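You operate a simulated robot arm through the tools that you are given. There is no shell and no other tool. Be economical: measure what you need, move in short steps, check, and stop when the job is done.

You are at the controls of a simulated robot arm. One attempt, no reset.

TASK
Take the paint pan from the top of the middle window-side table and put it on the top of the middle wall-side table. Then put the sponge from the top of the middle window-side table on the top of the middle wall-side table. Then take the tube from the top of the middle window-side table and put it on top of the wooden block there. Do these in the order given. Set down upright: tube.
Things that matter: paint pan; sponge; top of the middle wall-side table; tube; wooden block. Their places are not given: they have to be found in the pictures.

Only the result counts: the job must be done as asked and must still hold three seconds after the hand-in. Knocking over, shifting, dropping, spilling or breaking anything else fails it.

THE ROBOT
A 5-joint arm with a two-finger parallel gripper, fixed in place. Base frame: the origin is at the foot of the arm, x ahead of it, y to its left, z up; the work surface is at about z = 0. Units: cm, degrees, N and s.
With the tool pointing down near the work surface it reaches from about 26 to 60 cm from the base axis. Its first joint turns from -66.0 to 66.0 degrees. The tool tilts only in the upright plane through the base axis and itself; it spins freely about its own axis. Payload 1.57 kg.
Tool frame: the origin (TCP) lies between the finger pads and is the grasp point; the fingertips stand 3 cm ahead of it; z points along the fingers, y is the line along which they close. The gripper opens to 8 cm. The fingers are 1.7 cm wide and 1.2 cm thick; the gripper's body (4 by 8.2 cm) begins 8 cm behind the TCP.
Orientation is told as [roll, pitch, yaw] about the base's x, y, z axes, in that order, counted from this pose: with the fingers straight down and closing along the base's y, the tool's x points along the base's -x, its y along +y and its z along -z.

THE INTERFACE
- The arm moves only by the tool drive_tool. Its argument "steps" is a list of rows, each an object (a shift or turn left out is 0, a gripper value left out holds the last) with "translation": the shift along the tool's x, y, z in cm, a list of three; "angular": the turn, a rotation vector about the tool's x, y, z in degrees, a list of three. In form: [{"translation": [x, y, z], "angular": [ax, ay, az]}, ...]. A call has 1 to 12 rows; each row shifts and turns the commanded pose from where the row before left it, along the tool's axes as they then stand. "fingers" is the gripper command, from -1 (fully open) to 1 (shut), values between in proportion, set as the call begins (left out, the last holds). Each row takes 0.2 s and may step no farther than 5 cm and 8.6 degrees from the row before; otherwise, or with a gripper value out of range, the whole call is refused. Where a pose cannot be reached the arm comes as near as it can. A force on the tool above 40 N (or 10 N above the force at the start of the call, whichever is more), or a blocked arm, ends the call early, and 0.2 s more pass. The fingers move at their own pace (about 15.3 cm/s each) and stop on an object; they squeeze with about 32 N. The grip force told is the motor's: it shows also when the fingers shut on nothing. Time passes only in rows, and 0.2 s behind the last, so rows that do not move let the fingers close. The reply holds the time, the measured pose of the TCP, the force on the tool along the base axes, the opening and the grip force, in the units named above and with some noise, with the torque about the TCP (base axes, N m) and any sound that the robot's microphone picked up.
- Cameras (640 x 400 px; columns grow to the right, rows downward): "scene" is fixed at [-1.77, 38.05, 50.62]; the picture's right is [-1.00, -0.04, 0.00], its down [-0.03, 0.72, -0.69] and it looks along [0.02, -0.69, -0.72] (base axes); focal length 214 px, centre (320, 200). "wrist" rides on the gripper at [7.2, -0.7, -12.2] in the tool frame; the picture's right is [0.09, 1.00, 0.00], its down [-0.84, 0.08, -0.54] and it looks along [-0.54, 0.05, 0.84] (tool axes); focal length 238 px, centre (320, 200).
- capture(camera): a new picture of that camera. The clock stands still meanwhile.
- point_at(camera, pixels): for up to 12 pixels [column, row] of the newest picture of that camera ("zoom" is the newest enlarged one), the place [x, y, z] in the base frame of the surface seen there, good to about 0.3 cm. The clock stands still meanwhile.
- zoom(camera, box): a new picture of the part [left, top, right, bottom] of that camera's present view, enlarged. The clock stands still meanwhile.
- job_done(): hands the job in; it is judged then, once.

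Go step by step. Measure first, check grasps and placings, and put right what went wrong. The budget is 80 turns and 34 pictures, counting those below and the enlarged ones. Unless the task says otherwise, let go and move clear before handing in, and close with one line.

The tools are called after "Emit:" as name(argument=value, ...) on one line, values as JSON. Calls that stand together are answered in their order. drive_tool: Moves the arm, as the interface text tells. Its arguments: {"type":"object","properties":{"steps":{"type":"array","items":{"type":"object","properties":{"translation":{"type":"array","items":{"type":"number"}},"angular":{"type":"array","items":{"type":"number"}}}}},"fingers":{"type":"number"}},"required":["steps"]} The other tools are called the same way: capture (camera) takes a picture; point_at (camera, pixels) gives the place of the surface under pixels of a picture; zoom (camera, box) takes an enlarged picture of a part of a camera's view; job_done () hands the job in.

At the start:

```text
time: 0.0
position: [41.48, 0.56, 31.58]
tool_rot: [0.0, 0.0, 0.0]
force: [-0.6, 0.5, -0.2]
torque: [0.04, 0.0, 0.0]
grip_width: 7.98
grip_force: 0.0
```

scene: 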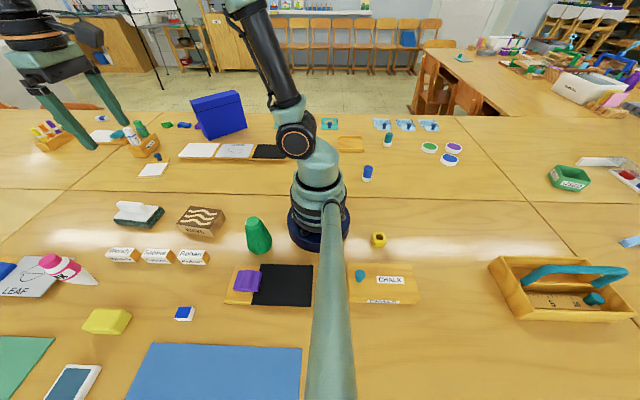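
wrist: 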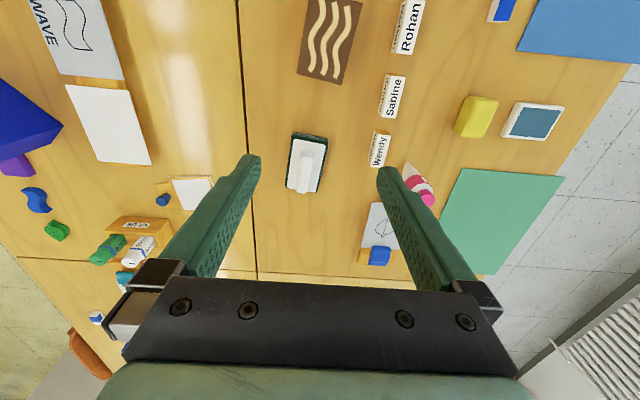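

The overview shows a cluttered multi-table scene, with a yellow block at scene (107,320), a blue/white tray at (72,382), a green cone at (258,237) and a wave block at (200,220). I'll enlarge several parts to tell the objects apart.

Emit:
zoom(camera="scene", box=[0, 190, 320, 400])

Emit:
zoom(camera="scene", box=[0, 80, 320, 200])

Emit:
zoom(camera="scene", box=[320, 100, 640, 320])

Emit:
point_at(camera="scene", pixels=[[72, 382], [107, 320], [184, 314], [258, 237], [200, 220], [205, 212], [138, 212], [367, 172], [153, 170], [20, 190], [220, 190], [215, 172]])

```text
1.90 times, centred on (160, 295) of scene
```

zoom: 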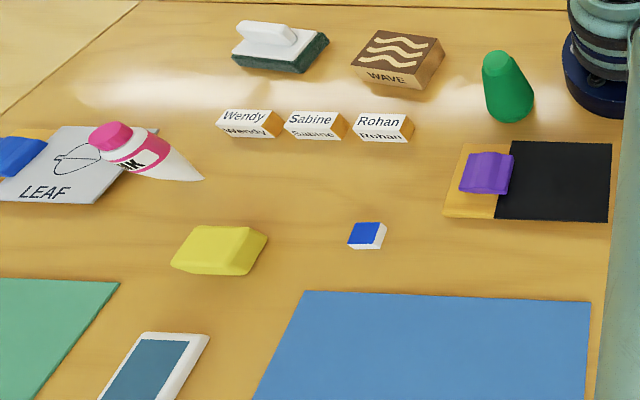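

```text
2.00 times, centred on (160, 140) of scene
```

zoom: 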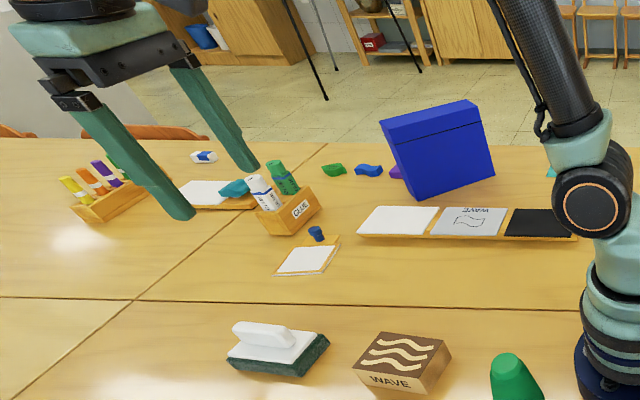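

```text
1.82 times, centred on (480, 210) of scene
```

zoom: 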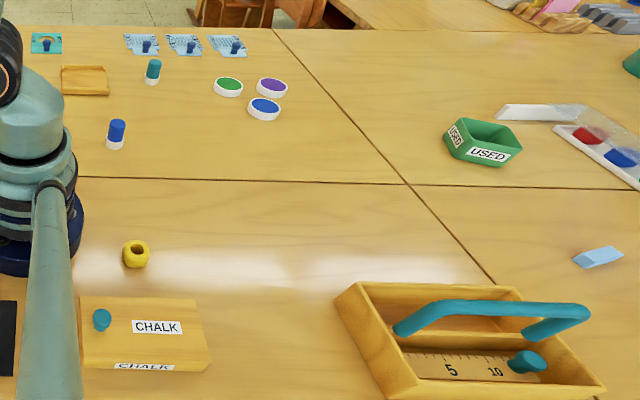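

```text
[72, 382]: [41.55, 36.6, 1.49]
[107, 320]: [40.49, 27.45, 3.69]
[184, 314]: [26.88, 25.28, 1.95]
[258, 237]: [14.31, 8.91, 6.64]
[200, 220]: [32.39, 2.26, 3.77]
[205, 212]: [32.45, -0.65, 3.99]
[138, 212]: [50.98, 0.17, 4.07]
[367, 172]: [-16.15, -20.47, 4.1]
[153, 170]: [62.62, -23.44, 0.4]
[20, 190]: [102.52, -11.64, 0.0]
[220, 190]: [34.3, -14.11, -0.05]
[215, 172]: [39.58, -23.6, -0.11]
```

The small blue-and-white pan is at (184,314), the yellow sponge at (107,320), the wave block at (200,220) and a pink-capped "INK" tube at (60,268). Next I'll look closely at the tube's shape and pose from both cameras.

Emit:
zoom(camera="wrist", box=[360, 150, 460, 270])

Emit:
zoom(camera="scene", box=[0, 230, 130, 311])

```text
3.33 times, centred on (410, 210) of wrist
```

zoom: 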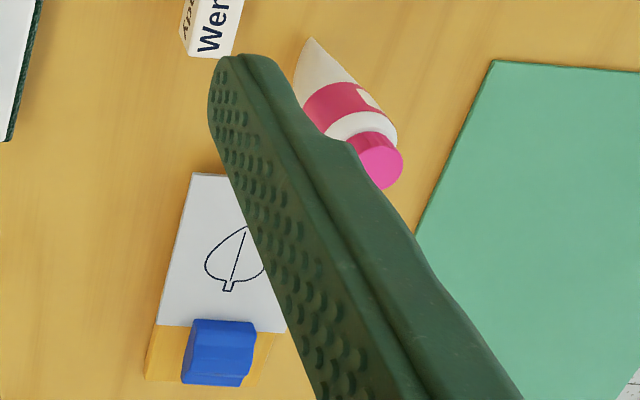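

```text
4.92 times, centred on (65, 270) of scene
```

zoom: 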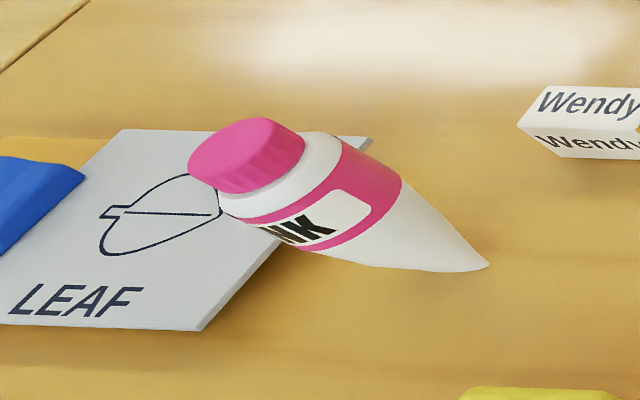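

Emit:
point_at(camera="zoom", pixels=[[245, 150], [195, 165], [297, 143], [240, 188], [320, 165], [365, 200], [400, 230], [440, 250], [483, 266], [340, 225], [345, 262], [385, 268]])

Emit:
zoom(camera="scene", box=[60, 290, 220, 400])

```text
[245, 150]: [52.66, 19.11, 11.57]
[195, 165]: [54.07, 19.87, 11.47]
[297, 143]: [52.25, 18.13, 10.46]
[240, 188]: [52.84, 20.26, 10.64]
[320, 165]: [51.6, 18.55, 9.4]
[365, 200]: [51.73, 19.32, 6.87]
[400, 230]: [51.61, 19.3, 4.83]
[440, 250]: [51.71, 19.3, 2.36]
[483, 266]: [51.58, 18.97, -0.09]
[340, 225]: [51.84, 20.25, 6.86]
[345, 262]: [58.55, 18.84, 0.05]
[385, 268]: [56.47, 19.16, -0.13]
```

```text
3.64 times, centred on (140, 345) of scene
```

zoom: 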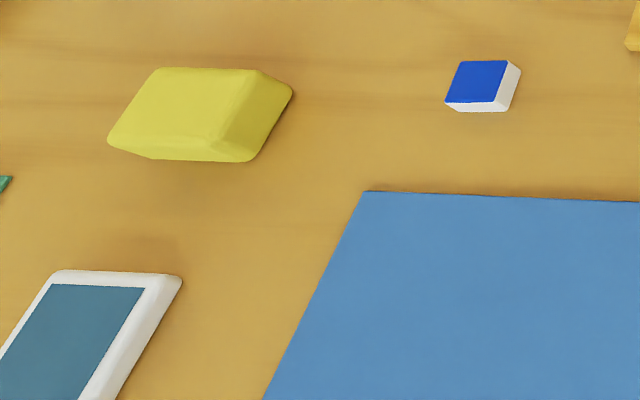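

The tube already stands upright on its crimped end, cap on top at about (53,19.3), z 11.5. Now I'll measure the pan and sponge outlines and the free area on the wall-side table.

Emit:
point_at(camera="zoom", pixels=[[463, 64], [505, 64], [447, 100], [493, 100], [482, 82], [158, 72], [255, 73], [113, 138], [215, 145], [288, 90], [248, 160], [155, 158]])

Emit:
point_at(camera="scene", pixels=[[200, 192], [280, 194], [180, 159], [230, 162], [285, 161], [130, 190], [150, 178], [200, 178], [250, 178], [168, 164], [215, 145], [265, 175]])

```text
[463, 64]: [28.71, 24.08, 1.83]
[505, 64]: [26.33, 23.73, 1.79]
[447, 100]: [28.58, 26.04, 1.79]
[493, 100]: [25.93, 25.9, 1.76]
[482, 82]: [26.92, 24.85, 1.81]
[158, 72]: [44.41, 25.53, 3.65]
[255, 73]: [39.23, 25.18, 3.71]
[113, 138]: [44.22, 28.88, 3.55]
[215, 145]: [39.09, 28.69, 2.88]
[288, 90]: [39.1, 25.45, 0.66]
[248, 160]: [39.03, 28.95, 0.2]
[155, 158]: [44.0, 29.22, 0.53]
```

```text
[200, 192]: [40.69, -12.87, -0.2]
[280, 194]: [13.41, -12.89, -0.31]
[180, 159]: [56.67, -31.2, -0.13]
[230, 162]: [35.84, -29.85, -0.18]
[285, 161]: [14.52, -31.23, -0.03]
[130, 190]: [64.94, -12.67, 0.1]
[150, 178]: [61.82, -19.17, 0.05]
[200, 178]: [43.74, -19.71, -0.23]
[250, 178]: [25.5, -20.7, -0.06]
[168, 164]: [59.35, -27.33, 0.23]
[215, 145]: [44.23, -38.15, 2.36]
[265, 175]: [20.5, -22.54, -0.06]
```

The pan is about 2.6 by 2.1 cm, centred at (27.4,24.95), top at z 1.8, and the sponge is about 5 by 4 cm around (41.7,27.2). The wall-side table beyond the seam at y=-13 is clear around (26–44, -20), so I'll move above the pan.

Emit:
drive_tool(fingers=-0.3, steps=[{"translation": [1.76, 3.05, 2.2]}, {"translation": [1.76, 3.05, 2.2]}, {"translation": [1.76, 3.05, 2.2]}, {"translation": [1.76, 3.05, 2.2]}, {"translation": [1.76, 3.05, 2.2]}, {"translation": [1.76, 3.05, 2.2]}, {"translation": [1.76, 3.05, 2.2]}, {"translation": [1.76, 3.05, 2.2]}, {}, {}])

Emit:
capture(camera="wrist")

```text
time: 2.2
position: [27.29, 24.74, 13.91]
tool_rot: [0.0, -0.1, 0.0]
force: [-0.6, 1.1, -0.3]
torque: [0.03, 0.0, -0.01]
grip_width: 5.19
grip_force: 0.0
```

```text
25 pictures are left
```

wrist: 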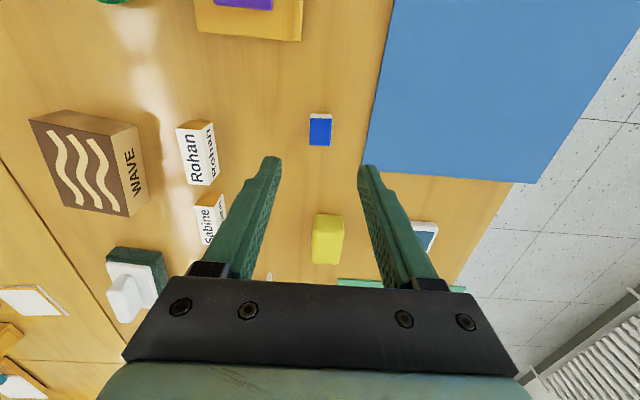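

The pan is at wrist (320,130) with the blue mat's edge nearby at about col 372; I'll measure both before going down.

Emit:
point_at(camera="wrist", pixels=[[312, 120], [329, 120], [310, 144], [330, 144], [320, 131], [370, 130], [366, 155], [374, 110], [313, 114], [330, 114]])

```text
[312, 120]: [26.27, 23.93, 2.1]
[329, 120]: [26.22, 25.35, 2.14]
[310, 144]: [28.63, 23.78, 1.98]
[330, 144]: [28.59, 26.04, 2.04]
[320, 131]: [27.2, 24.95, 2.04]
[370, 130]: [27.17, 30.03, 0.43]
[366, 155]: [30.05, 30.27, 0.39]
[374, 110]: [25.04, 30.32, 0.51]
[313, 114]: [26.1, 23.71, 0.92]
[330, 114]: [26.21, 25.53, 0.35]
```

The pan centre is confirmed at (27.4,24.9) and the mat edge is clear at y=30. I'll go straight down to z 3.4.

Emit:
drive_tool(fingers=-0.1, steps=[{"translation": [-0.1, 0.15, 3.5]}, {"translation": [0, 0, 3.5]}, {"translation": [0, 0, 2]}, {"translation": [0, 0, 1.5]}, {}, {}])

Emit:
drive_tool(fingers=1, steps=[{}, {}, {}, {}])

```text
time: 3.6
position: [27.47, 24.97, 3.47]
tool_rot: [0.0, 0.0, 0.0]
force: [-0.8, -0.4, 0.0]
torque: [0.0, 0.02, -0.01]
grip_width: 4.41
grip_force: 0.1
```

```text
time: 4.6
position: [27.41, 25.08, 3.45]
tool_rot: [-0.1, 0.0, 0.0]
force: [-0.7, -0.7, 0.5]
torque: [0.02, 0.01, 0.02]
grip_width: 2.15
grip_force: 32.1
```

The pan is held (width 2.15, grip 32 N). I'll lift it and carry it across the seam to about (30.5,-20).

Emit:
drive_tool(steps=[{"translation": [0, 0, -3]}, {"translation": [0, 0, -4.5]}, {"translation": [-3, 0, -4.5]}, {"translation": [-2, -3, 0]}, {"translation": [0, -4.5, 0]}, {"translation": [0, -4.5, 0]}, {"translation": [0, -4.5, 0]}, {"translation": [0, -4.5, 0]}, {"translation": [0, -4.5, 0]}, {}])

Emit:
drive_tool(steps=[{"translation": [0, -4.5, 0]}, {"translation": [0, -4.5, 0]}, {"translation": [0, -4.5, 0]}, {"translation": [1, -4, 0]}, {"translation": [1, -2, 0]}, {}, {}])

Emit:
capture(camera="wrist")

```text
refused: row 3 steps farther than a row can; nothing moved
```

```text
time: 6.2
position: [25.6, 5.61, 3.41]
tool_rot: [0.0, -0.3, 0.1]
force: [3.8, -1.5, 14.1]
torque: [-0.08, -0.1, 0.0]
grip_width: 2.16
grip_force: 32.1
```

```text
24 pictures are left
```

wrist: 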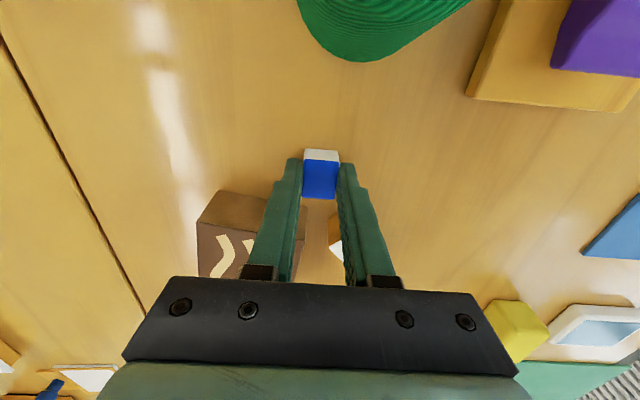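

My mistake: the first call was refused for a row that was too long, and the sideways move queued behind it then ran at low height. The tool is now at (25.6,5.6,3.4) with 14 N on it, so I'll check whether anything was touched before moving again.

Emit:
zoom(camera="scene", box=[60, 190, 320, 352])

```text
2.46 times, centred on (190, 271) of scene
```

zoom: 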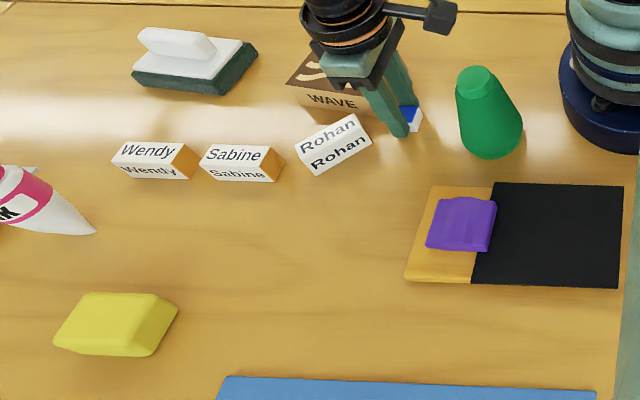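

The "Rohan" name block was knocked out of its row: it now sits rotated at zoom (333,143), and the wave block seems about where it was. I'll lift straight up first, one call at a time from here, and then measure what shifted so I can put it back.

Emit:
drive_tool(steps=[{"translation": [0, 0, -2]}, {"translation": [0, 0, -3]}, {"translation": [0, 0, -4]}, {"translation": [0, 0, -4]}, {}, {}])

```text
time: 7.6
position: [25.25, 5.54, 16.49]
tool_rot: [0.0, 0.0, 0.0]
force: [-0.2, -1.3, -0.4]
torque: [-0.01, -0.01, 0.04]
grip_width: 2.17
grip_force: 31.9
```

The lift was clean and the pan is still held. Now I'll carry it at height to (30,-20).

Emit:
drive_tool(steps=[{"translation": [-4, 0, 0]}, {"translation": [-3, -2.5, 0]}, {"translation": [0, -4.5, 0]}, {"translation": [0, -4.5, 0]}, {"translation": [0, -4.5, 0]}, {"translation": [0, -4.5, 0]}, {"translation": [2.2, -4, 0]}, {"translation": [0, -1, 0]}, {}, {}])

```text
time: 9.8
position: [30.35, -20.1, 16.31]
tool_rot: [0.0, 0.0, 0.0]
force: [-0.2, 0.3, 0.8]
torque: [0.01, -0.01, 0.01]
grip_width: 2.18
grip_force: 31.8
```

The pan is above (30.3,-20.1). I'll take both views to check the landing spot and what was disturbed on the window side.

Emit:
capture(camera="wrist")

Emit:
zoom(camera="scene", box=[0, 190, 320, 400])

```text
22 pictures are left
```

wrist: 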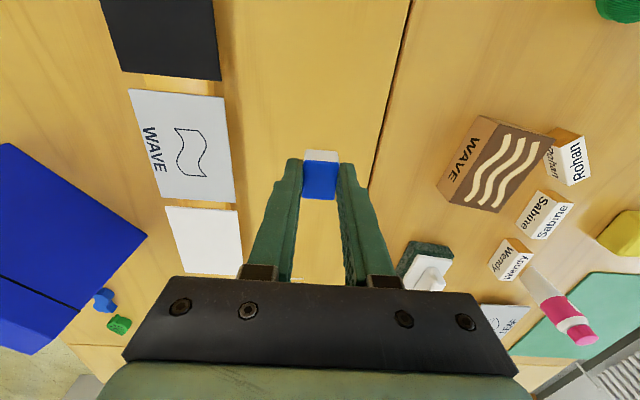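

```text
1.90 times, centred on (160, 295) of scene
```

zoom: 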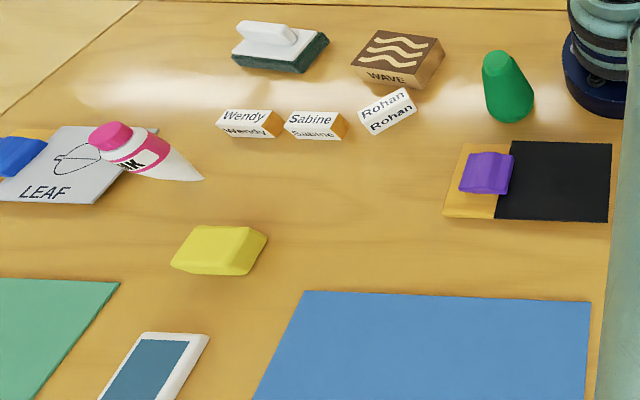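

Both pictures share the same framing: the wave block and everything else are unchanged, and only Rohan moved. It was at zoom (353–414, 114–143). I'll measure its present place, its neighbours, and the table points of its original front edge.

Emit:
point_at(camera="zoom", pixels=[[221, 112], [217, 120], [269, 124], [283, 120], [291, 114], [286, 124], [336, 127], [348, 124], [360, 110], [371, 122], [412, 104], [403, 90]])

Emit:
point_at(camera="wrist", pixels=[[549, 149], [557, 142], [578, 137], [588, 180], [568, 185], [583, 136], [535, 193], [571, 204], [552, 237], [518, 228], [508, 240], [526, 260]])

Emit:
point_at(camera="zoom", pixels=[[354, 139], [380, 142], [407, 143], [414, 130], [286, 137], [337, 141], [222, 136], [272, 139], [396, 98], [381, 112], [368, 135], [416, 119]])

```text
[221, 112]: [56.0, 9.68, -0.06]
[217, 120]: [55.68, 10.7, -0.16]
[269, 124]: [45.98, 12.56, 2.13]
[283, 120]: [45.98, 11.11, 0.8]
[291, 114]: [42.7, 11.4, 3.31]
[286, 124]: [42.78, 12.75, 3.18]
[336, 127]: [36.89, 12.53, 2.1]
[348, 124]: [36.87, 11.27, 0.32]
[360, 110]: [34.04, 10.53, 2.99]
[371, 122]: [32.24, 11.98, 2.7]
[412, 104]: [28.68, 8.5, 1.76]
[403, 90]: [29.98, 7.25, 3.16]
```

```text
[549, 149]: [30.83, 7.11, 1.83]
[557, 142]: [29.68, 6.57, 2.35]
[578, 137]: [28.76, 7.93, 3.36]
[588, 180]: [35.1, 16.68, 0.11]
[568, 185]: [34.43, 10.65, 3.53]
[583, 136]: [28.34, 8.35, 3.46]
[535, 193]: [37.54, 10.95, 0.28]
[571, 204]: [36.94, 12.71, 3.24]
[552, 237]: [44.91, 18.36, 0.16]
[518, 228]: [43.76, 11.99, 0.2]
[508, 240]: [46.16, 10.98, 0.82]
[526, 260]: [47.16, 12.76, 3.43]
```

```text
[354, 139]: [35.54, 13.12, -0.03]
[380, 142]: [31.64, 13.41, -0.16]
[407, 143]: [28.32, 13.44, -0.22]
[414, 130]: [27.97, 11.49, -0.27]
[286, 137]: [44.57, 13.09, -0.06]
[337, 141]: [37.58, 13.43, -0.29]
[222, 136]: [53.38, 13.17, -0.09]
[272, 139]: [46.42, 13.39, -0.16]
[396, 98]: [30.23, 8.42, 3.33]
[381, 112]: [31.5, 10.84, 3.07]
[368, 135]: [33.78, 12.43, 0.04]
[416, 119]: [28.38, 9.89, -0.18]
```

The landing spot is clear, and the original Rohan spot works out to about x 28–34, y 10.9–13.3, in line with Sabine. First I'll set the pan down here.

Emit:
drive_tool(steps=[{"translation": [0, 0, 4]}, {"translation": [0, 0, 4]}, {"translation": [0, 0, 3]}, {"translation": [0, 0, 1]}, {"translation": [0, 0, 0.5]}, {"translation": [0, 0, 0.25]}, {}])

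```text
time: 11.4
position: [30.25, -20.01, 3.63]
tool_rot: [0.1, 0.0, 0.0]
force: [-0.3, 0.5, 0.5]
torque: [-0.01, 0.0, -0.01]
grip_width: 2.15
grip_force: 31.3
```

Emit:
drive_tool(steps=[{"translation": [0, 0, 0.1]}, {"translation": [0, 0, 0.1]}, {}])

```text
time: 12.2
position: [30.13, -19.9, 3.44]
tool_rot: [0.0, 0.0, 0.0]
force: [-0.3, -0.2, 0.4]
torque: [0.02, -0.03, 0.03]
grip_width: 2.13
grip_force: 31.8
```

At z 3.44 there is no clear contact force yet, so I'll lower slightly more and watch the force.

Emit:
drive_tool(steps=[{"translation": [0, 0, 0.1]}, {"translation": [0, 0, 0.1]}, {}])

```text
time: 13.0
position: [30.27, -19.95, 3.19]
tool_rot: [-0.1, -0.2, 0.1]
force: [-4.5, 3.6, 22.5]
torque: [0.12, 0.09, 0.01]
grip_width: 2.15
grip_force: 31.8
```

The force of 22 N shows the pan is on the table. I'll ease up a touch, open and rise.

Emit:
drive_tool(steps=[{"translation": [0, 0, -0.15]}, {}])

Emit:
drive_tool(fingers=-0.1, steps=[{}, {}, {"translation": [0, 0, -2]}, {"translation": [0, 0, -4]}, {"translation": [0, 0, -4]}, {"translation": [0, 0, -4]}, {}])

Emit:
capture(camera="wrist")

```text
time: 13.6
position: [30.21, -20.02, 3.36]
tool_rot: [0.1, 0.0, 0.0]
force: [0.5, 0.4, -0.4]
torque: [0.03, 0.02, 0.0]
grip_width: 2.14
grip_force: 32.6
```

```text
time: 15.2
position: [30.14, -20.01, 17.39]
tool_rot: [0.0, 0.1, -0.1]
force: [-0.2, -0.6, -0.6]
torque: [-0.04, 0.01, 0.02]
grip_width: 4.41
grip_force: 0.0
```

```text
20 pictures are left
```

wrist: 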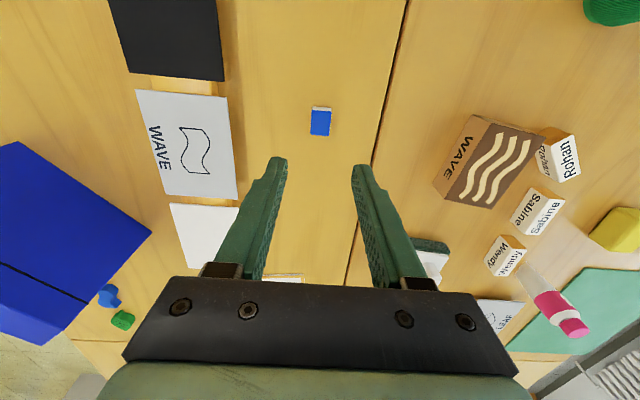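

The pan lies flat on the wall-side table at wrist (320,122). Next I'll fly over the Rohan block for a close look so it can be put back in its row.

Emit:
drive_tool(steps=[{"translation": [-3, 2, -2]}, {"translation": [0, 4.5, 0]}, {"translation": [0, 4.5, 0]}, {"translation": [0, 4.5, 0]}, {"translation": [0, 4.5, 0]}, {"translation": [0, 4.5, 0]}, {"translation": [2, 4, 0]}, {"translation": [0, 1, 0]}, {}, {}])

Emit:
capture(camera="wrist")

```text
time: 17.4
position: [31.28, 9.66, 19.56]
tool_rot: [-0.1, 0.1, 0.0]
force: [0.7, -0.7, 0.3]
torque: [0.01, 0.03, 0.0]
grip_width: 4.39
grip_force: 0.0
```

```text
19 pictures are left
```

wrist: 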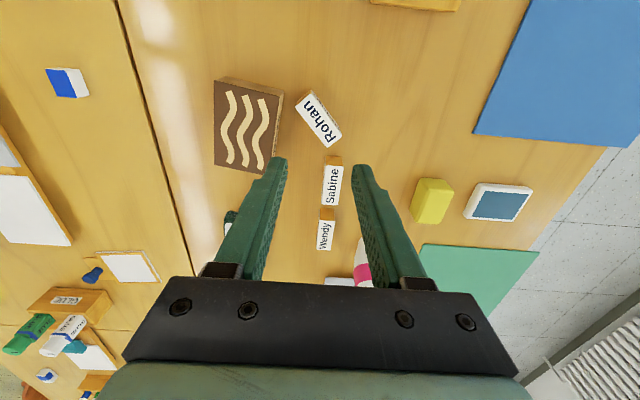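

Rohan's top is clear at wrist (319,118), corners near (312,91), (296,101), (342,132), (327,147). I'll measure those along with Sabine.

Emit:
zoom(camera="wrist", box=[200, 70, 392, 190])

```text
3.33 times, centred on (296, 130) of wrist
```

zoom: 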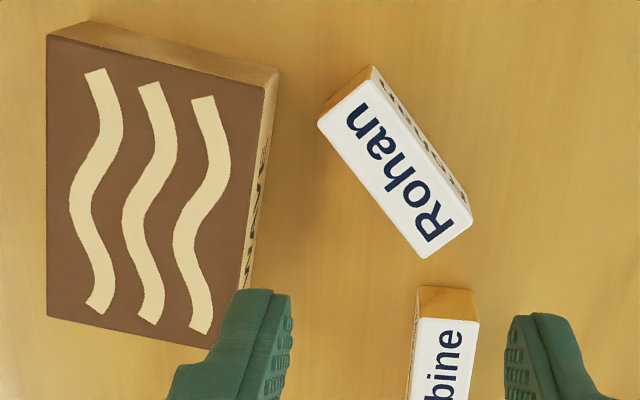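

Emit:
point_at(camera="zoom", pixels=[[322, 123], [364, 84], [422, 253], [466, 219], [393, 168], [419, 323], [475, 324], [422, 289], [473, 292], [374, 68], [472, 212], [319, 118]])

Emit:
point_at(camera="wrist", pixels=[[325, 166], [342, 166], [324, 203], [338, 204], [333, 185], [319, 222], [332, 222], [325, 235], [332, 247]])

```text
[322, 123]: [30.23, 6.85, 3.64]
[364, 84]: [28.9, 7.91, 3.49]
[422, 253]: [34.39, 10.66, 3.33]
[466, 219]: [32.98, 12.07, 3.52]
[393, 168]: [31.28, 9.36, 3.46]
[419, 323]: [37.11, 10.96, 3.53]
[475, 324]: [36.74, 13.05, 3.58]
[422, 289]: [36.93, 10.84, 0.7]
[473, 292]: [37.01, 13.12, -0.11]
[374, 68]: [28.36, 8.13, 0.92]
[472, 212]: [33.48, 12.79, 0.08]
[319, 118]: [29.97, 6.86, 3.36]
```

```text
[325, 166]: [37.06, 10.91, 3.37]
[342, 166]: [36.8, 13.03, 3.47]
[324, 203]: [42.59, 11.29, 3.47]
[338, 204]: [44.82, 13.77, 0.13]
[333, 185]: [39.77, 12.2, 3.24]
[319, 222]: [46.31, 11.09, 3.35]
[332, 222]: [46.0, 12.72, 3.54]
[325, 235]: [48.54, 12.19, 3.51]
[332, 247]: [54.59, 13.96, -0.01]
```

Rohan is a 5.8 x 2 x 3.5 cm box now at (31.6,9.4), turned about +44°. Its original spot, in line with Sabine and 9 cm on, is (30.8,12.0) at 0°. I'll turn the gripper +44° above it.

Emit:
drive_tool(fingers=-0.1, steps=[{"translation": [-0.32, -0.29, 3]}, {"angular": [0, 0, -7.4]}, {"angular": [0, 0, -7.4]}, {"angular": [0, 0, -7.4]}, {"angular": [0, 0, -7.4]}, {"angular": [0, 0, -7.4]}, {"angular": [0, 0, -7]}, {"translation": [0, 0, 4]}, {}, {}])

Emit:
capture(camera="wrist")

```text
time: 19.6
position: [31.53, 9.42, 12.34]
tool_rot: [0.0, 0.0, 44.0]
force: [0.0, 0.3, 0.6]
torque: [-0.01, -0.01, 0.06]
grip_width: 4.4
grip_force: 0.0
```

```text
17 pictures are left
```

wrist: 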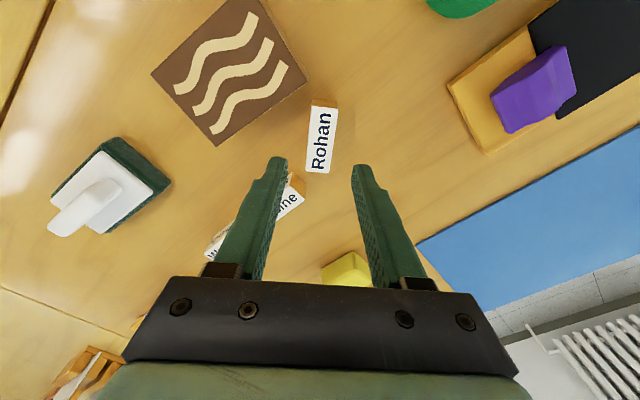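

The name block now lines up between the fingers. I'll go down and grip gently.

Emit:
drive_tool(steps=[{"translation": [0, 0, 4]}, {"translation": [0, 0, 3]}, {"translation": [0, 0, 1.4]}, {}])

```text
time: 20.6
position: [31.5, 9.15, 3.91]
tool_rot: [0.1, 0.1, 44.1]
force: [-0.2, 0.1, -0.3]
torque: [0.01, -0.03, 0.0]
grip_width: 4.38
grip_force: 0.1
```

Emit:
drive_tool(fingers=1, steps=[{}, {}, {}])

```text
time: 21.4
position: [31.6, 9.2, 4.07]
tool_rot: [-0.2, 0.0, 44.0]
force: [0.5, 0.4, -0.2]
torque: [0.03, -0.04, -0.02]
grip_width: 2.28
grip_force: 31.8
```

It is gripped at 2.28 cm. I'll lift 4 cm, turn back to 0° and shift over its original spot.

Emit:
drive_tool(steps=[{"translation": [0, 0, -4]}, {"angular": [0, 0, 7.4]}, {"angular": [0, 0, 7.4]}, {"angular": [0, 0, 7.4]}, {"angular": [0, 0, 7.4]}, {"angular": [0, 0, 7.4]}, {"angular": [0, 0, 7]}, {"translation": [0.85, 2.75, 0]}, {}, {}])

Emit:
zoom(camera="scene", box=[0, 190, 320, 400])

```text
time: 23.6
position: [30.75, 12.13, 8.07]
tool_rot: [0.0, 0.0, 0.0]
force: [-0.6, -0.6, -0.5]
torque: [0.02, -0.02, 0.0]
grip_width: 2.27
grip_force: 31.7
```

```text
1.90 times, centred on (160, 295) of scene
```

zoom: 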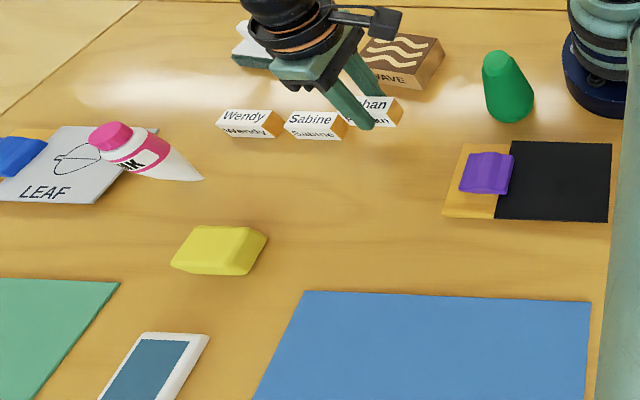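

The block hovers over its old spot, in line with Sabine and Wendy. I'll lower it to the height at which it was gripped.

Emit:
drive_tool(steps=[{"translation": [0, 0, 2.5]}, {"translation": [0, 0, 1]}, {"translation": [0, 0, 0.4]}, {}])

Emit:
drive_tool(steps=[{"translation": [0, 0, 0.1]}, {}])

```text
time: 24.6
position: [30.71, 11.95, 4.24]
tool_rot: [0.0, -0.1, -0.1]
force: [0.3, -0.3, -0.3]
torque: [0.03, 0.01, 0.03]
grip_width: 2.28
grip_force: 31.7
```

```text
time: 25.2
position: [30.75, 11.98, 4.13]
tool_rot: [0.1, 0.0, 0.0]
force: [-0.6, 0.9, -0.4]
torque: [0.0, -0.01, 0.05]
grip_width: 2.26
grip_force: 32.2
```

Emit:
drive_tool(steps=[{"translation": [0, 0, 0.12]}, {}])

```text
time: 25.8
position: [30.79, 11.94, 3.92]
tool_rot: [0.0, -0.1, -0.1]
force: [-2.7, -1.5, 11.3]
torque: [-0.07, -0.26, -0.03]
grip_width: 2.26
grip_force: 31.9
```

The block is touching down (11 N). I'll open and rise straight up, then compare with the first picture.

Emit:
drive_tool(fingers=-0.1, steps=[{}, {}, {"translation": [0, 0, -3]}, {"translation": [0, 0, -4]}, {"translation": [0, 0, -4]}, {"translation": [-3, 3, 0]}, {"translation": [-4, 3, 0]}, {"translation": [-2, 4, 0]}, {"translation": [-2, 4, 0]}, {}])

Emit:
zoom(camera="scene", box=[0, 190, 320, 400])

Emit:
capture(camera="wrist")

```text
time: 28.0
position: [41.76, 25.94, 15.09]
tool_rot: [0.0, 0.0, 0.0]
force: [0.2, 0.0, 0.2]
torque: [-0.03, -0.02, -0.01]
grip_width: 4.38
grip_force: 0.0
```

```text
1.90 times, centred on (160, 295) of scene
```

zoom: 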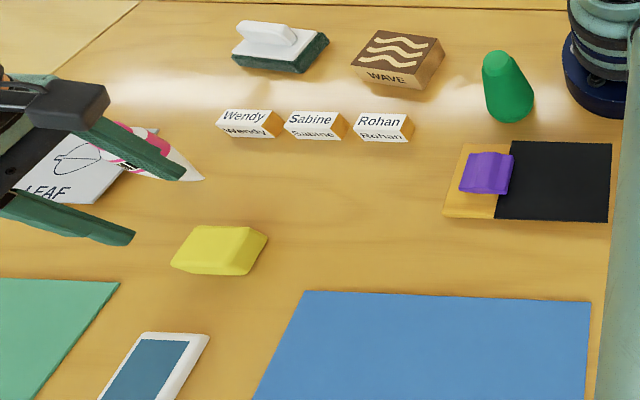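

```text
14 pictures are left
```

wrist: 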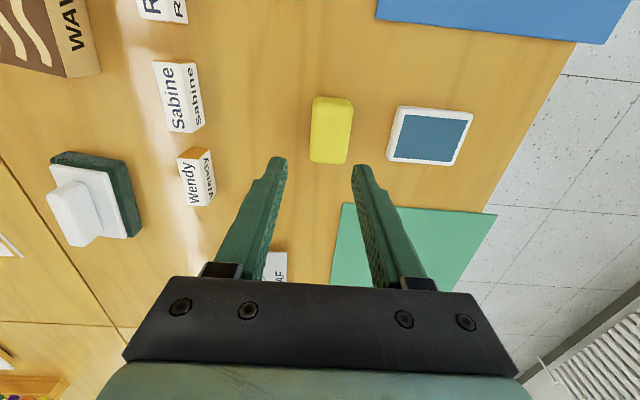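

Rohan is back at its original pixels (353–414, 114–143). Now I'll measure the sponge at wrist (331,130) and the tray beside it.

Emit:
point_at(camera="wrist", pixels=[[315, 100], [351, 103], [311, 158], [345, 160], [331, 130], [395, 108], [388, 158], [345, 205]])

```text
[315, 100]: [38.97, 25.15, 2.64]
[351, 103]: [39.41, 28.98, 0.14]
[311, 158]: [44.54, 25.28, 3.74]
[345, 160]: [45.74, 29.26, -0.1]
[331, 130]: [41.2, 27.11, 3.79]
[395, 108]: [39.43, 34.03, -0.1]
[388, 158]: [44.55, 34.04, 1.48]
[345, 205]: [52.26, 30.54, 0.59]
```

The sponge is centred at (41.8,27.1), 3.8 cm wide along y, with free space on both sides. I'll open to 5.6 cm and go down.

Emit:
drive_tool(fingers=-0.45, steps=[{"translation": [0, 1.16, 0]}, {"translation": [0, 0, 4]}, {"translation": [0, 0, 4]}, {"translation": [0, 0, 2]}, {"translation": [0, 0, 1.2]}, {}, {}])

```text
time: 29.6
position: [41.72, 27.04, 3.66]
tool_rot: [0.0, 0.0, 0.1]
force: [0.1, 0.4, -0.1]
torque: [0.0, 0.01, 0.01]
grip_width: 5.79
grip_force: 0.1
```

Emit:
drive_tool(fingers=1, steps=[{}, {}, {}])

```text
time: 30.4
position: [41.74, 27.02, 3.67]
tool_rot: [0.0, 0.0, 0.1]
force: [0.0, 0.3, -0.5]
torque: [-0.03, -0.01, -0.01]
grip_width: 3.87
grip_force: 31.6
```

The sponge is held at 3.87 cm. I'll lift it and check the reading before carrying it anywhere.

Emit:
drive_tool(steps=[{"translation": [0, 0, -3]}, {"translation": [0, 0, -4.5]}, {"translation": [0, 0, -4.5]}, {"translation": [0, 0, -2]}, {}])

```text
time: 31.6
position: [41.79, 27.13, 17.71]
tool_rot: [0.0, 0.0, 0.0]
force: [-0.1, 0.0, -0.2]
torque: [-0.02, -0.01, 0.02]
grip_width: 3.87
grip_force: 32.1
```

It is up at z 17.7 and still held. I'll carry it along -y to (42,-20).

Emit:
drive_tool(steps=[{"translation": [0, -4.3, 0]}, {"translation": [0, -4.3, 0]}, {"translation": [0, -4.3, 0]}, {"translation": [0, -4.3, 0]}, {"translation": [0, -4.3, 0]}, {"translation": [0, -4.3, 0]}, {"translation": [0, -4.3, 0]}, {"translation": [0, -4.3, 0]}, {"translation": [0, -4.3, 0]}, {"translation": [0, -4.3, 0]}, {"translation": [0, -4.3, 0]}, {}])

Emit:
capture(camera="wrist")

```text
time: 34.2
position: [41.62, -20.16, 17.79]
tool_rot: [0.0, 0.0, 0.1]
force: [0.7, 0.4, -0.1]
torque: [-0.02, -0.03, 0.02]
grip_width: 3.86
grip_force: 31.9
```

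```text
13 pictures are left
```

wrist: 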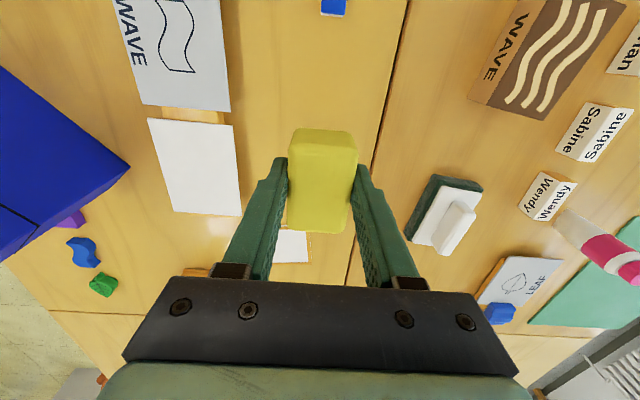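

The spot is clear: the sponge at (322,175) hovers well inside the seam. I'll lower it.

Emit:
drive_tool(steps=[{"translation": [0, 0, 4]}, {"translation": [0, 0, 4]}, {"translation": [0, 0, 4]}, {"translation": [0, 0, 1.4]}, {"translation": [0, 0, 0.4]}, {"translation": [0, 0, 0.2]}, {}])

```text
time: 35.8
position: [41.67, -20.23, 3.57]
tool_rot: [0.0, 0.0, 0.0]
force: [0.0, 0.4, -0.3]
torque: [0.0, 0.04, -0.03]
grip_width: 3.84
grip_force: 32.0
```

Emit:
drive_tool(steps=[{"translation": [0, 0, 0.12]}, {}])

```text
time: 36.4
position: [41.61, -20.13, 3.55]
tool_rot: [0.0, -0.1, 0.0]
force: [-4.0, 1.3, 11.7]
torque: [0.08, 0.1, 0.03]
grip_width: 3.85
grip_force: 32.0
```

The sponge is touching the table (12 N). I'll release it, rise, and take a look.

Emit:
drive_tool(fingers=-0.45, steps=[{}, {}, {"translation": [0, 0, -3]}, {"translation": [0, 0, -4]}, {"translation": [0, 0, -4.5]}, {"translation": [0, 0, -4.5]}, {"translation": [0, 0, -4.5]}, {}])

Emit:
capture(camera="scene")

```text
time: 38.2
position: [41.71, -20.19, 24.09]
tool_rot: [0.0, 0.0, 0.0]
force: [0.0, 1.3, 0.4]
torque: [-0.01, 0.03, 0.01]
grip_width: 5.8
grip_force: 0.1
```

```text
12 pictures are left
```

scene: 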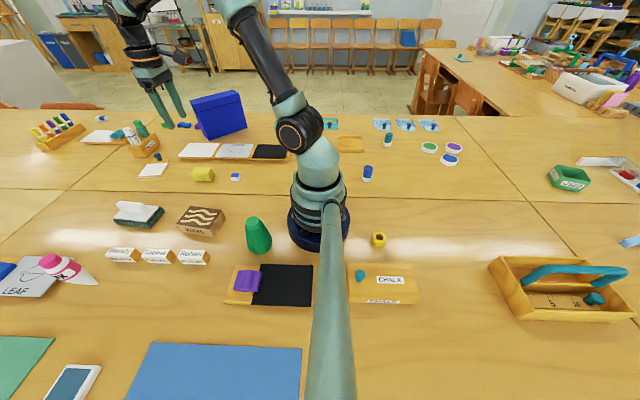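

Sponge at (203,174) and pan at (235,177) are both on the wall-side table. Next I'll go toward the tube at height.

Emit:
drive_tool(fingers=-0.45, steps=[{"translation": [-0.7, 4.4, 0]}, {"translation": [-0.7, 4.4, 0]}, {"translation": [-0.7, 4.4, 0]}, {"translation": [-0.7, 4.4, 0]}, {"translation": [-0.7, 4.4, 0]}, {"translation": [-0.7, 4.4, 0]}, {"translation": [-0.7, 4.4, 0]}, {"translation": [-0.7, 4.4, 0]}, {"translation": [-0.4, 4.3, 0]}, {}, {}])

Emit:
capture(camera="wrist")

```text
time: 40.6
position: [47.76, 19.43, 24.08]
tool_rot: [0.0, 0.0, 0.0]
force: [0.0, 0.2, 0.0]
torque: [-0.01, 0.02, 0.02]
grip_width: 5.8
grip_force: 0.1
```

```text
11 pictures are left
```

wrist: 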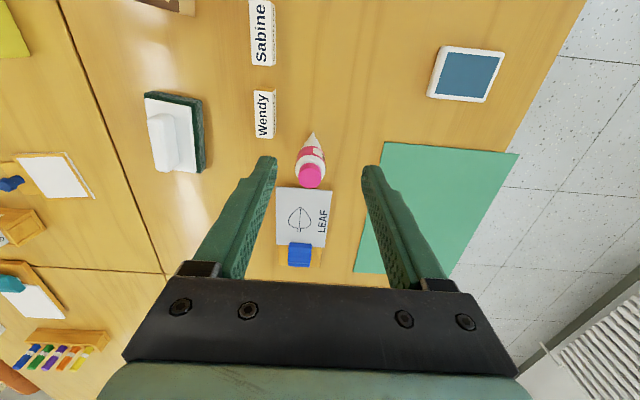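

Emit:
zoom(camera="wrist", box=[263, 115, 359, 175])

Emit:
point_at(camera="wrist", pixels=[[310, 176], [301, 176], [320, 176], [310, 185], [310, 168], [296, 153], [324, 155], [310, 150], [311, 140], [312, 134], [313, 133], [307, 145]])

```text
6.67 times, centred on (311, 145) of wrist
```

zoom: 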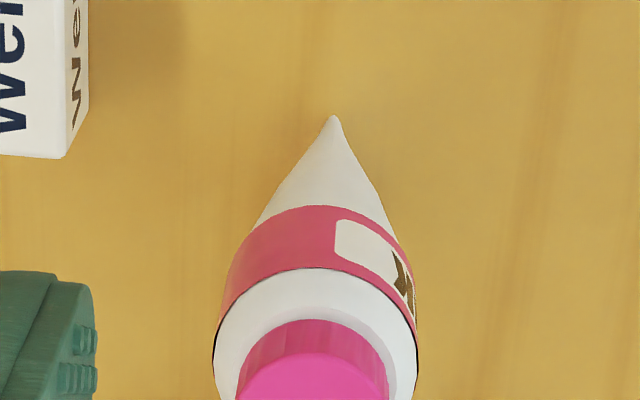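

```text
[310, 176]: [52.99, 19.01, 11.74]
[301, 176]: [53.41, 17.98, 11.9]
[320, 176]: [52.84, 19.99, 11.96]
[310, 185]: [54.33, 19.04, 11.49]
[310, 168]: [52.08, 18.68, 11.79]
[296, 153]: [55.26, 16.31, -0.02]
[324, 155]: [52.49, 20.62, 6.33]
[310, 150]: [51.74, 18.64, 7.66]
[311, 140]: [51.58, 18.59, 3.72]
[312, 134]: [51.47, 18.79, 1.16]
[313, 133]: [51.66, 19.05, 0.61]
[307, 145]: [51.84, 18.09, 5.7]
```

The tube is 11.75 cm tall with its cap axis at (53.2,19.0), and it stands on a thin crimp running along x (near edge at x 51.6). I'll grip along x, across the wide stable direction, so I'll move over it and turn the tool +90° at height.

Emit:
drive_tool(fingers=-0.6, steps=[{"translation": [-4.9, -0.4, 0]}, {"angular": [0, 0, -8.18]}, {"angular": [0, 0, -8.18]}, {"angular": [0, 0, -8.18]}, {"angular": [0, 0, -8.18]}, {"angular": [0, 0, -8.18]}, {"angular": [0, 0, -8.18]}, {"angular": [0, 0, -8.18]}, {"angular": [0, 0, -8.18]}, {"angular": [0, 0, -8.18]}, {"angular": [0, 0, -8.18]}, {"angular": [0, 0, -8.2]}])

Emit:
drive_tool(steps=[{"translation": [0, -0.5, 2]}, {}, {}])

Emit:
capture(camera="wrist")

```text
time: 43.2
position: [52.52, 18.92, 24.02]
tool_rot: [0.0, 0.1, 90.2]
force: [0.4, -0.4, -0.4]
torque: [-0.01, 0.01, 0.02]
grip_width: 6.38
grip_force: 0.1
```

```text
time: 44.0
position: [53.08, 19.02, 22.0]
tool_rot: [0.1, 0.0, 90.0]
force: [0.4, -0.3, 0.3]
torque: [0.0, 0.0, 0.0]
grip_width: 6.41
grip_force: 0.0
```

```text
9 pictures are left
```

wrist: 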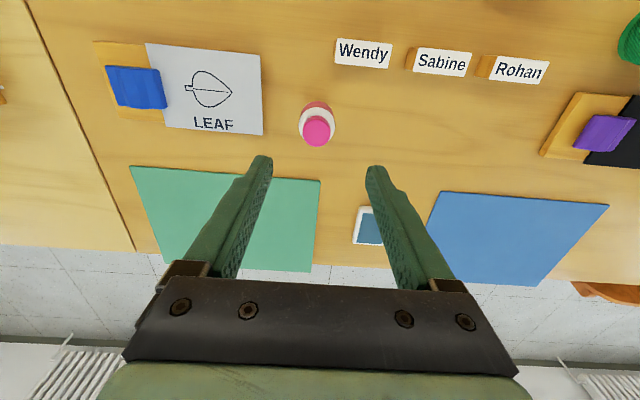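

From here the tube is seen nearly from above at (317,125), between the fingers. I'll measure its left and right extent to centre exactly.

Emit:
point_at(camera="wrist", pixels=[[318, 130], [305, 130], [331, 130], [318, 118], [318, 143], [301, 118], [333, 118], [316, 104], [300, 124], [335, 124]])

```text
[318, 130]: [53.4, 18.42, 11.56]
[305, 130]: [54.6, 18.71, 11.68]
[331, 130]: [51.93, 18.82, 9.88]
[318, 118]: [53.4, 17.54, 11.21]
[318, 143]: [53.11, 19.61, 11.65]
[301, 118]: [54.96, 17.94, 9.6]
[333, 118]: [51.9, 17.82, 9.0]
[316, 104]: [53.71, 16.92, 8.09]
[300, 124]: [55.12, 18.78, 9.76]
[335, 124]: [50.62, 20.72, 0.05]
```

The tube's body spans x 51.7–55.1, centre about (53.4,18.8). I'll correct by (+0.3,-0.2) and descend around it to z 7.6.

Emit:
drive_tool(steps=[{"translation": [0.2, -0.3, 2]}, {"translation": [0, 0, 3]}, {"translation": [0, 0, 3]}, {"translation": [0, 0, 3]}, {"translation": [0, 0, 2]}, {"translation": [0, 0, 1.4]}, {}, {}])

Emit:
zoom(camera="scene", box=[0, 210, 130, 291])

```text
time: 45.8
position: [53.49, 18.89, 7.72]
tool_rot: [0.0, 0.0, 90.0]
force: [-0.7, 0.7, 0.7]
torque: [0.0, -0.02, -0.01]
grip_width: 6.4
grip_force: 0.0
```

```text
4.92 times, centred on (65, 250) of scene
```

zoom: 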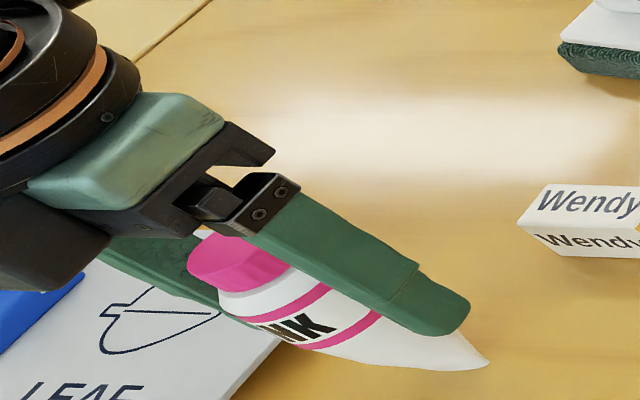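

The tube stands undisturbed between the fingers with its label facing the camera. I'll close now.

Emit:
drive_tool(fingers=1, steps=[{}, {}, {}])

```text
time: 46.6
position: [53.45, 18.89, 7.75]
tool_rot: [0.0, 0.1, 90.0]
force: [-0.2, -0.2, 1.1]
torque: [0.01, -0.06, 0.01]
grip_width: 3.74
grip_force: 31.7
```

Gripped at 3.74 cm with little reaction. I'll lift straight up and measure the wave block's top.

Emit:
drive_tool(steps=[{"translation": [0, 0, -2]}, {"translation": [0, 0, -4]}, {"translation": [0, 0, -4]}, {"translation": [0, 0, -3]}, {}])

Emit:
zoom(camera="scene", box=[0, 170, 260, 332])

```text
time: 47.8
position: [53.38, 18.9, 20.71]
tool_rot: [0.0, 0.0, 89.9]
force: [0.2, 0.0, -2.0]
torque: [0.03, 0.0, -0.01]
grip_width: 3.74
grip_force: 32.0
```

```text
2.46 times, centred on (130, 251) of scene
```

zoom: 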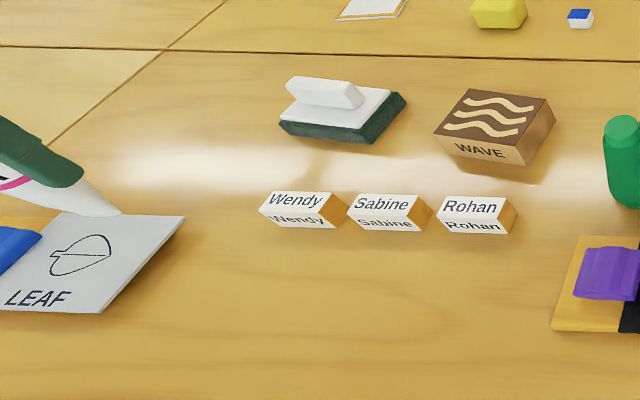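

Emit:
point_at(camera="zoom", pixels=[[467, 92], [544, 100], [438, 135], [524, 147], [493, 118], [480, 105], [510, 125], [466, 130], [100, 195], [118, 213]])

```text
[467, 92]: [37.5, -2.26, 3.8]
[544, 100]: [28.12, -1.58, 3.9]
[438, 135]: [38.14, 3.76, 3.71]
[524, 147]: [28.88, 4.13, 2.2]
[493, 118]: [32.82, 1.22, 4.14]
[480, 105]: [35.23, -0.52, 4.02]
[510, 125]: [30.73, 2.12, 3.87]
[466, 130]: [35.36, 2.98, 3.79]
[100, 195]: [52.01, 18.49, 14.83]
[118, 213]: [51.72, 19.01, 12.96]
```

The wave block's top spans x 28.2–37.8, y -2.1–4.0 at z≈3.9, and the tube bottom hangs at z 13, 7.75 below the TCP. I'll carry the tube over the block centre (33.1,0.9).

Emit:
drive_tool(steps=[{"translation": [1, 1.1, 0]}, {"translation": [2.2, 2.5, 0]}, {"translation": [2.4, 2.7, 0]}, {"translation": [2.4, 2.7, 0]}, {"translation": [2.4, 2.7, 0]}, {"translation": [2.4, 2.7, 0]}, {"translation": [2.4, 2.7, 0]}, {"translation": [1.8, 2.1, 0]}, {"translation": [1, 1.1, 0]}, {}, {}])

```text
time: 50.2
position: [32.94, 0.77, 20.76]
tool_rot: [0.0, 0.1, 90.0]
force: [-0.1, 0.1, -1.1]
torque: [-0.01, 0.03, 0.01]
grip_width: 3.73
grip_force: 31.6
```

It is above (32.9,0.8) and the grip is unchanged. I'll lower to about 0.8 cm above contact.

Emit:
drive_tool(steps=[{"translation": [0, 0, 3]}, {"translation": [0, 0, 3]}, {"translation": [0, 0, 1.5]}, {"translation": [0, 0, 0.7]}, {}, {}])

Emit:
zoom(camera="scene", box=[130, 150, 270, 237])

```text
time: 51.6
position: [33.09, 0.79, 12.56]
tool_rot: [-0.1, 0.2, 89.9]
force: [0.0, -0.2, -2.2]
torque: [0.0, 0.04, -0.01]
grip_width: 3.74
grip_force: 31.9
```

```text
4.57 times, centred on (200, 194) of scene
```

zoom: 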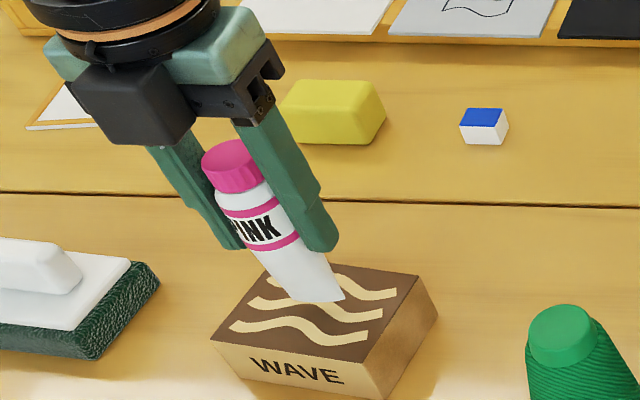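

The crimp edge (290–345, 298) hovers level just over the block's middle. I'll lower in small steps until contact.

Emit:
drive_tool(steps=[{"translation": [0, 0, 0.3]}, {"translation": [0, 0, 0.2]}, {"translation": [0, 0, 0.1]}, {}])

```text
time: 52.6
position: [33.15, 0.87, 11.95]
tool_rot: [0.0, -0.1, 89.9]
force: [0.2, -0.4, -0.8]
torque: [0.03, -0.01, 0.01]
grip_width: 3.75
grip_force: 31.9
```

Emit:
drive_tool(steps=[{"translation": [0, 0, 0.12]}, {}])

```text
time: 53.2
position: [33.08, 0.75, 11.85]
tool_rot: [0.0, -0.1, 90.0]
force: [-0.1, -0.1, -1.4]
torque: [-0.01, 0.03, -0.03]
grip_width: 3.72
grip_force: 31.9
```

Emit:
drive_tool(steps=[{"translation": [0, 0, 0.1]}, {}])

```text
time: 53.8
position: [33.09, 0.8, 11.74]
tool_rot: [0.0, 0.1, 90.0]
force: [-3.5, 1.2, 11.5]
torque: [0.08, 0.31, 0.0]
grip_width: 3.72
grip_force: 32.6
```

Contact is made (11.5 N). I'll ease by 0.05 cm and then release.

Emit:
drive_tool(steps=[{"translation": [0, 0, -0.05]}, {}, {}])

Emit:
drive_tool(fingers=-0.5, steps=[{}, {}, {}])

Emit:
zoom(camera="scene", box=[130, 150, 270, 237])

```text
time: 54.6
position: [33.02, 0.78, 11.77]
tool_rot: [0.0, 0.1, 90.0]
force: [-1.9, 0.2, 8.9]
torque: [0.05, 0.2, -0.01]
grip_width: 3.71
grip_force: 32.0
```

```text
time: 55.4
position: [33.12, 0.74, 11.7]
tool_rot: [0.0, 0.0, 90.0]
force: [0.1, -0.1, -0.8]
torque: [-0.02, 0.02, 0.01]
grip_width: 5.98
grip_force: 0.0
```

```text
4.57 times, centred on (200, 194) of scene
```

zoom: 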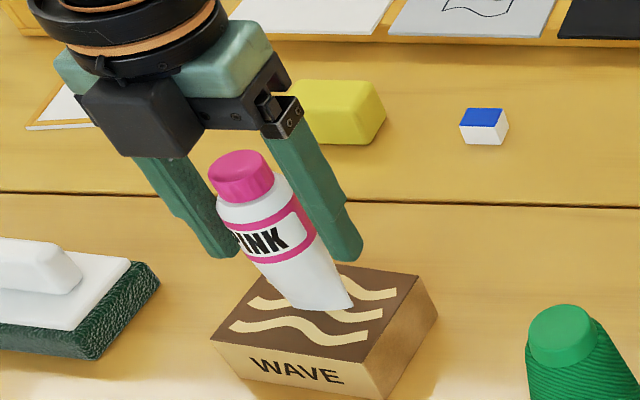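

The tube stands on the block with both fingers clear of it. I'll rise straight up slowly and then check.

Emit:
drive_tool(steps=[{"translation": [0, 0, -1]}, {"translation": [0, 0, -2]}, {"translation": [0, 0, -3]}, {"translation": [0, 0, -3]}, {"translation": [0, 0, -3]}, {"translation": [0, 0, -2]}, {}, {}])

Emit:
capture(camera="scene")

```text
time: 57.2
position: [33.17, 0.74, 25.64]
tool_rot: [0.0, -0.1, 89.9]
force: [-0.4, 0.4, -1.2]
torque: [-0.05, 0.0, 0.02]
grip_width: 6.02
grip_force: 0.1
```

```text
4 pictures are left
```

scene: 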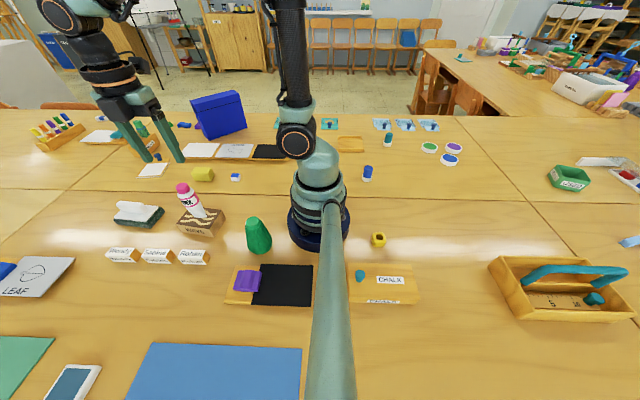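

The tube stands on the wave block at (193,200), with pan and sponge in place. One check of its cap position to confirm it is upright.

Emit:
point_at(camera="scene", pixels=[[183, 187], [178, 186], [188, 186], [204, 217], [199, 205], [203, 174], [235, 177]])

```text
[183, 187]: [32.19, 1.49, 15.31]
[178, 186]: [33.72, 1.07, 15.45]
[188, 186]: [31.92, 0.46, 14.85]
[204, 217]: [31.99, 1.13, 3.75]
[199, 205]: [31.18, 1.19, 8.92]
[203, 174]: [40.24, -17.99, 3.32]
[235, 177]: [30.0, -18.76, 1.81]
```

The cap is at about (32.6,0.9), z 15.4, directly over the crimp, so the tube is upright. The pan and sponge sit beyond the seam and the arm is clear, so I'm handing in.

Emit:
job_done()

```text
The job is handed in.
```

The paint pan and then the sponge are on the middle wall-side table, and the tube stands upright on the wave-patterned wooden block. While carrying the pan I knocked the "Rohan" name block out of its row; I put it back where it was, matching the first picture, but it was disturbed and that may count against the job.
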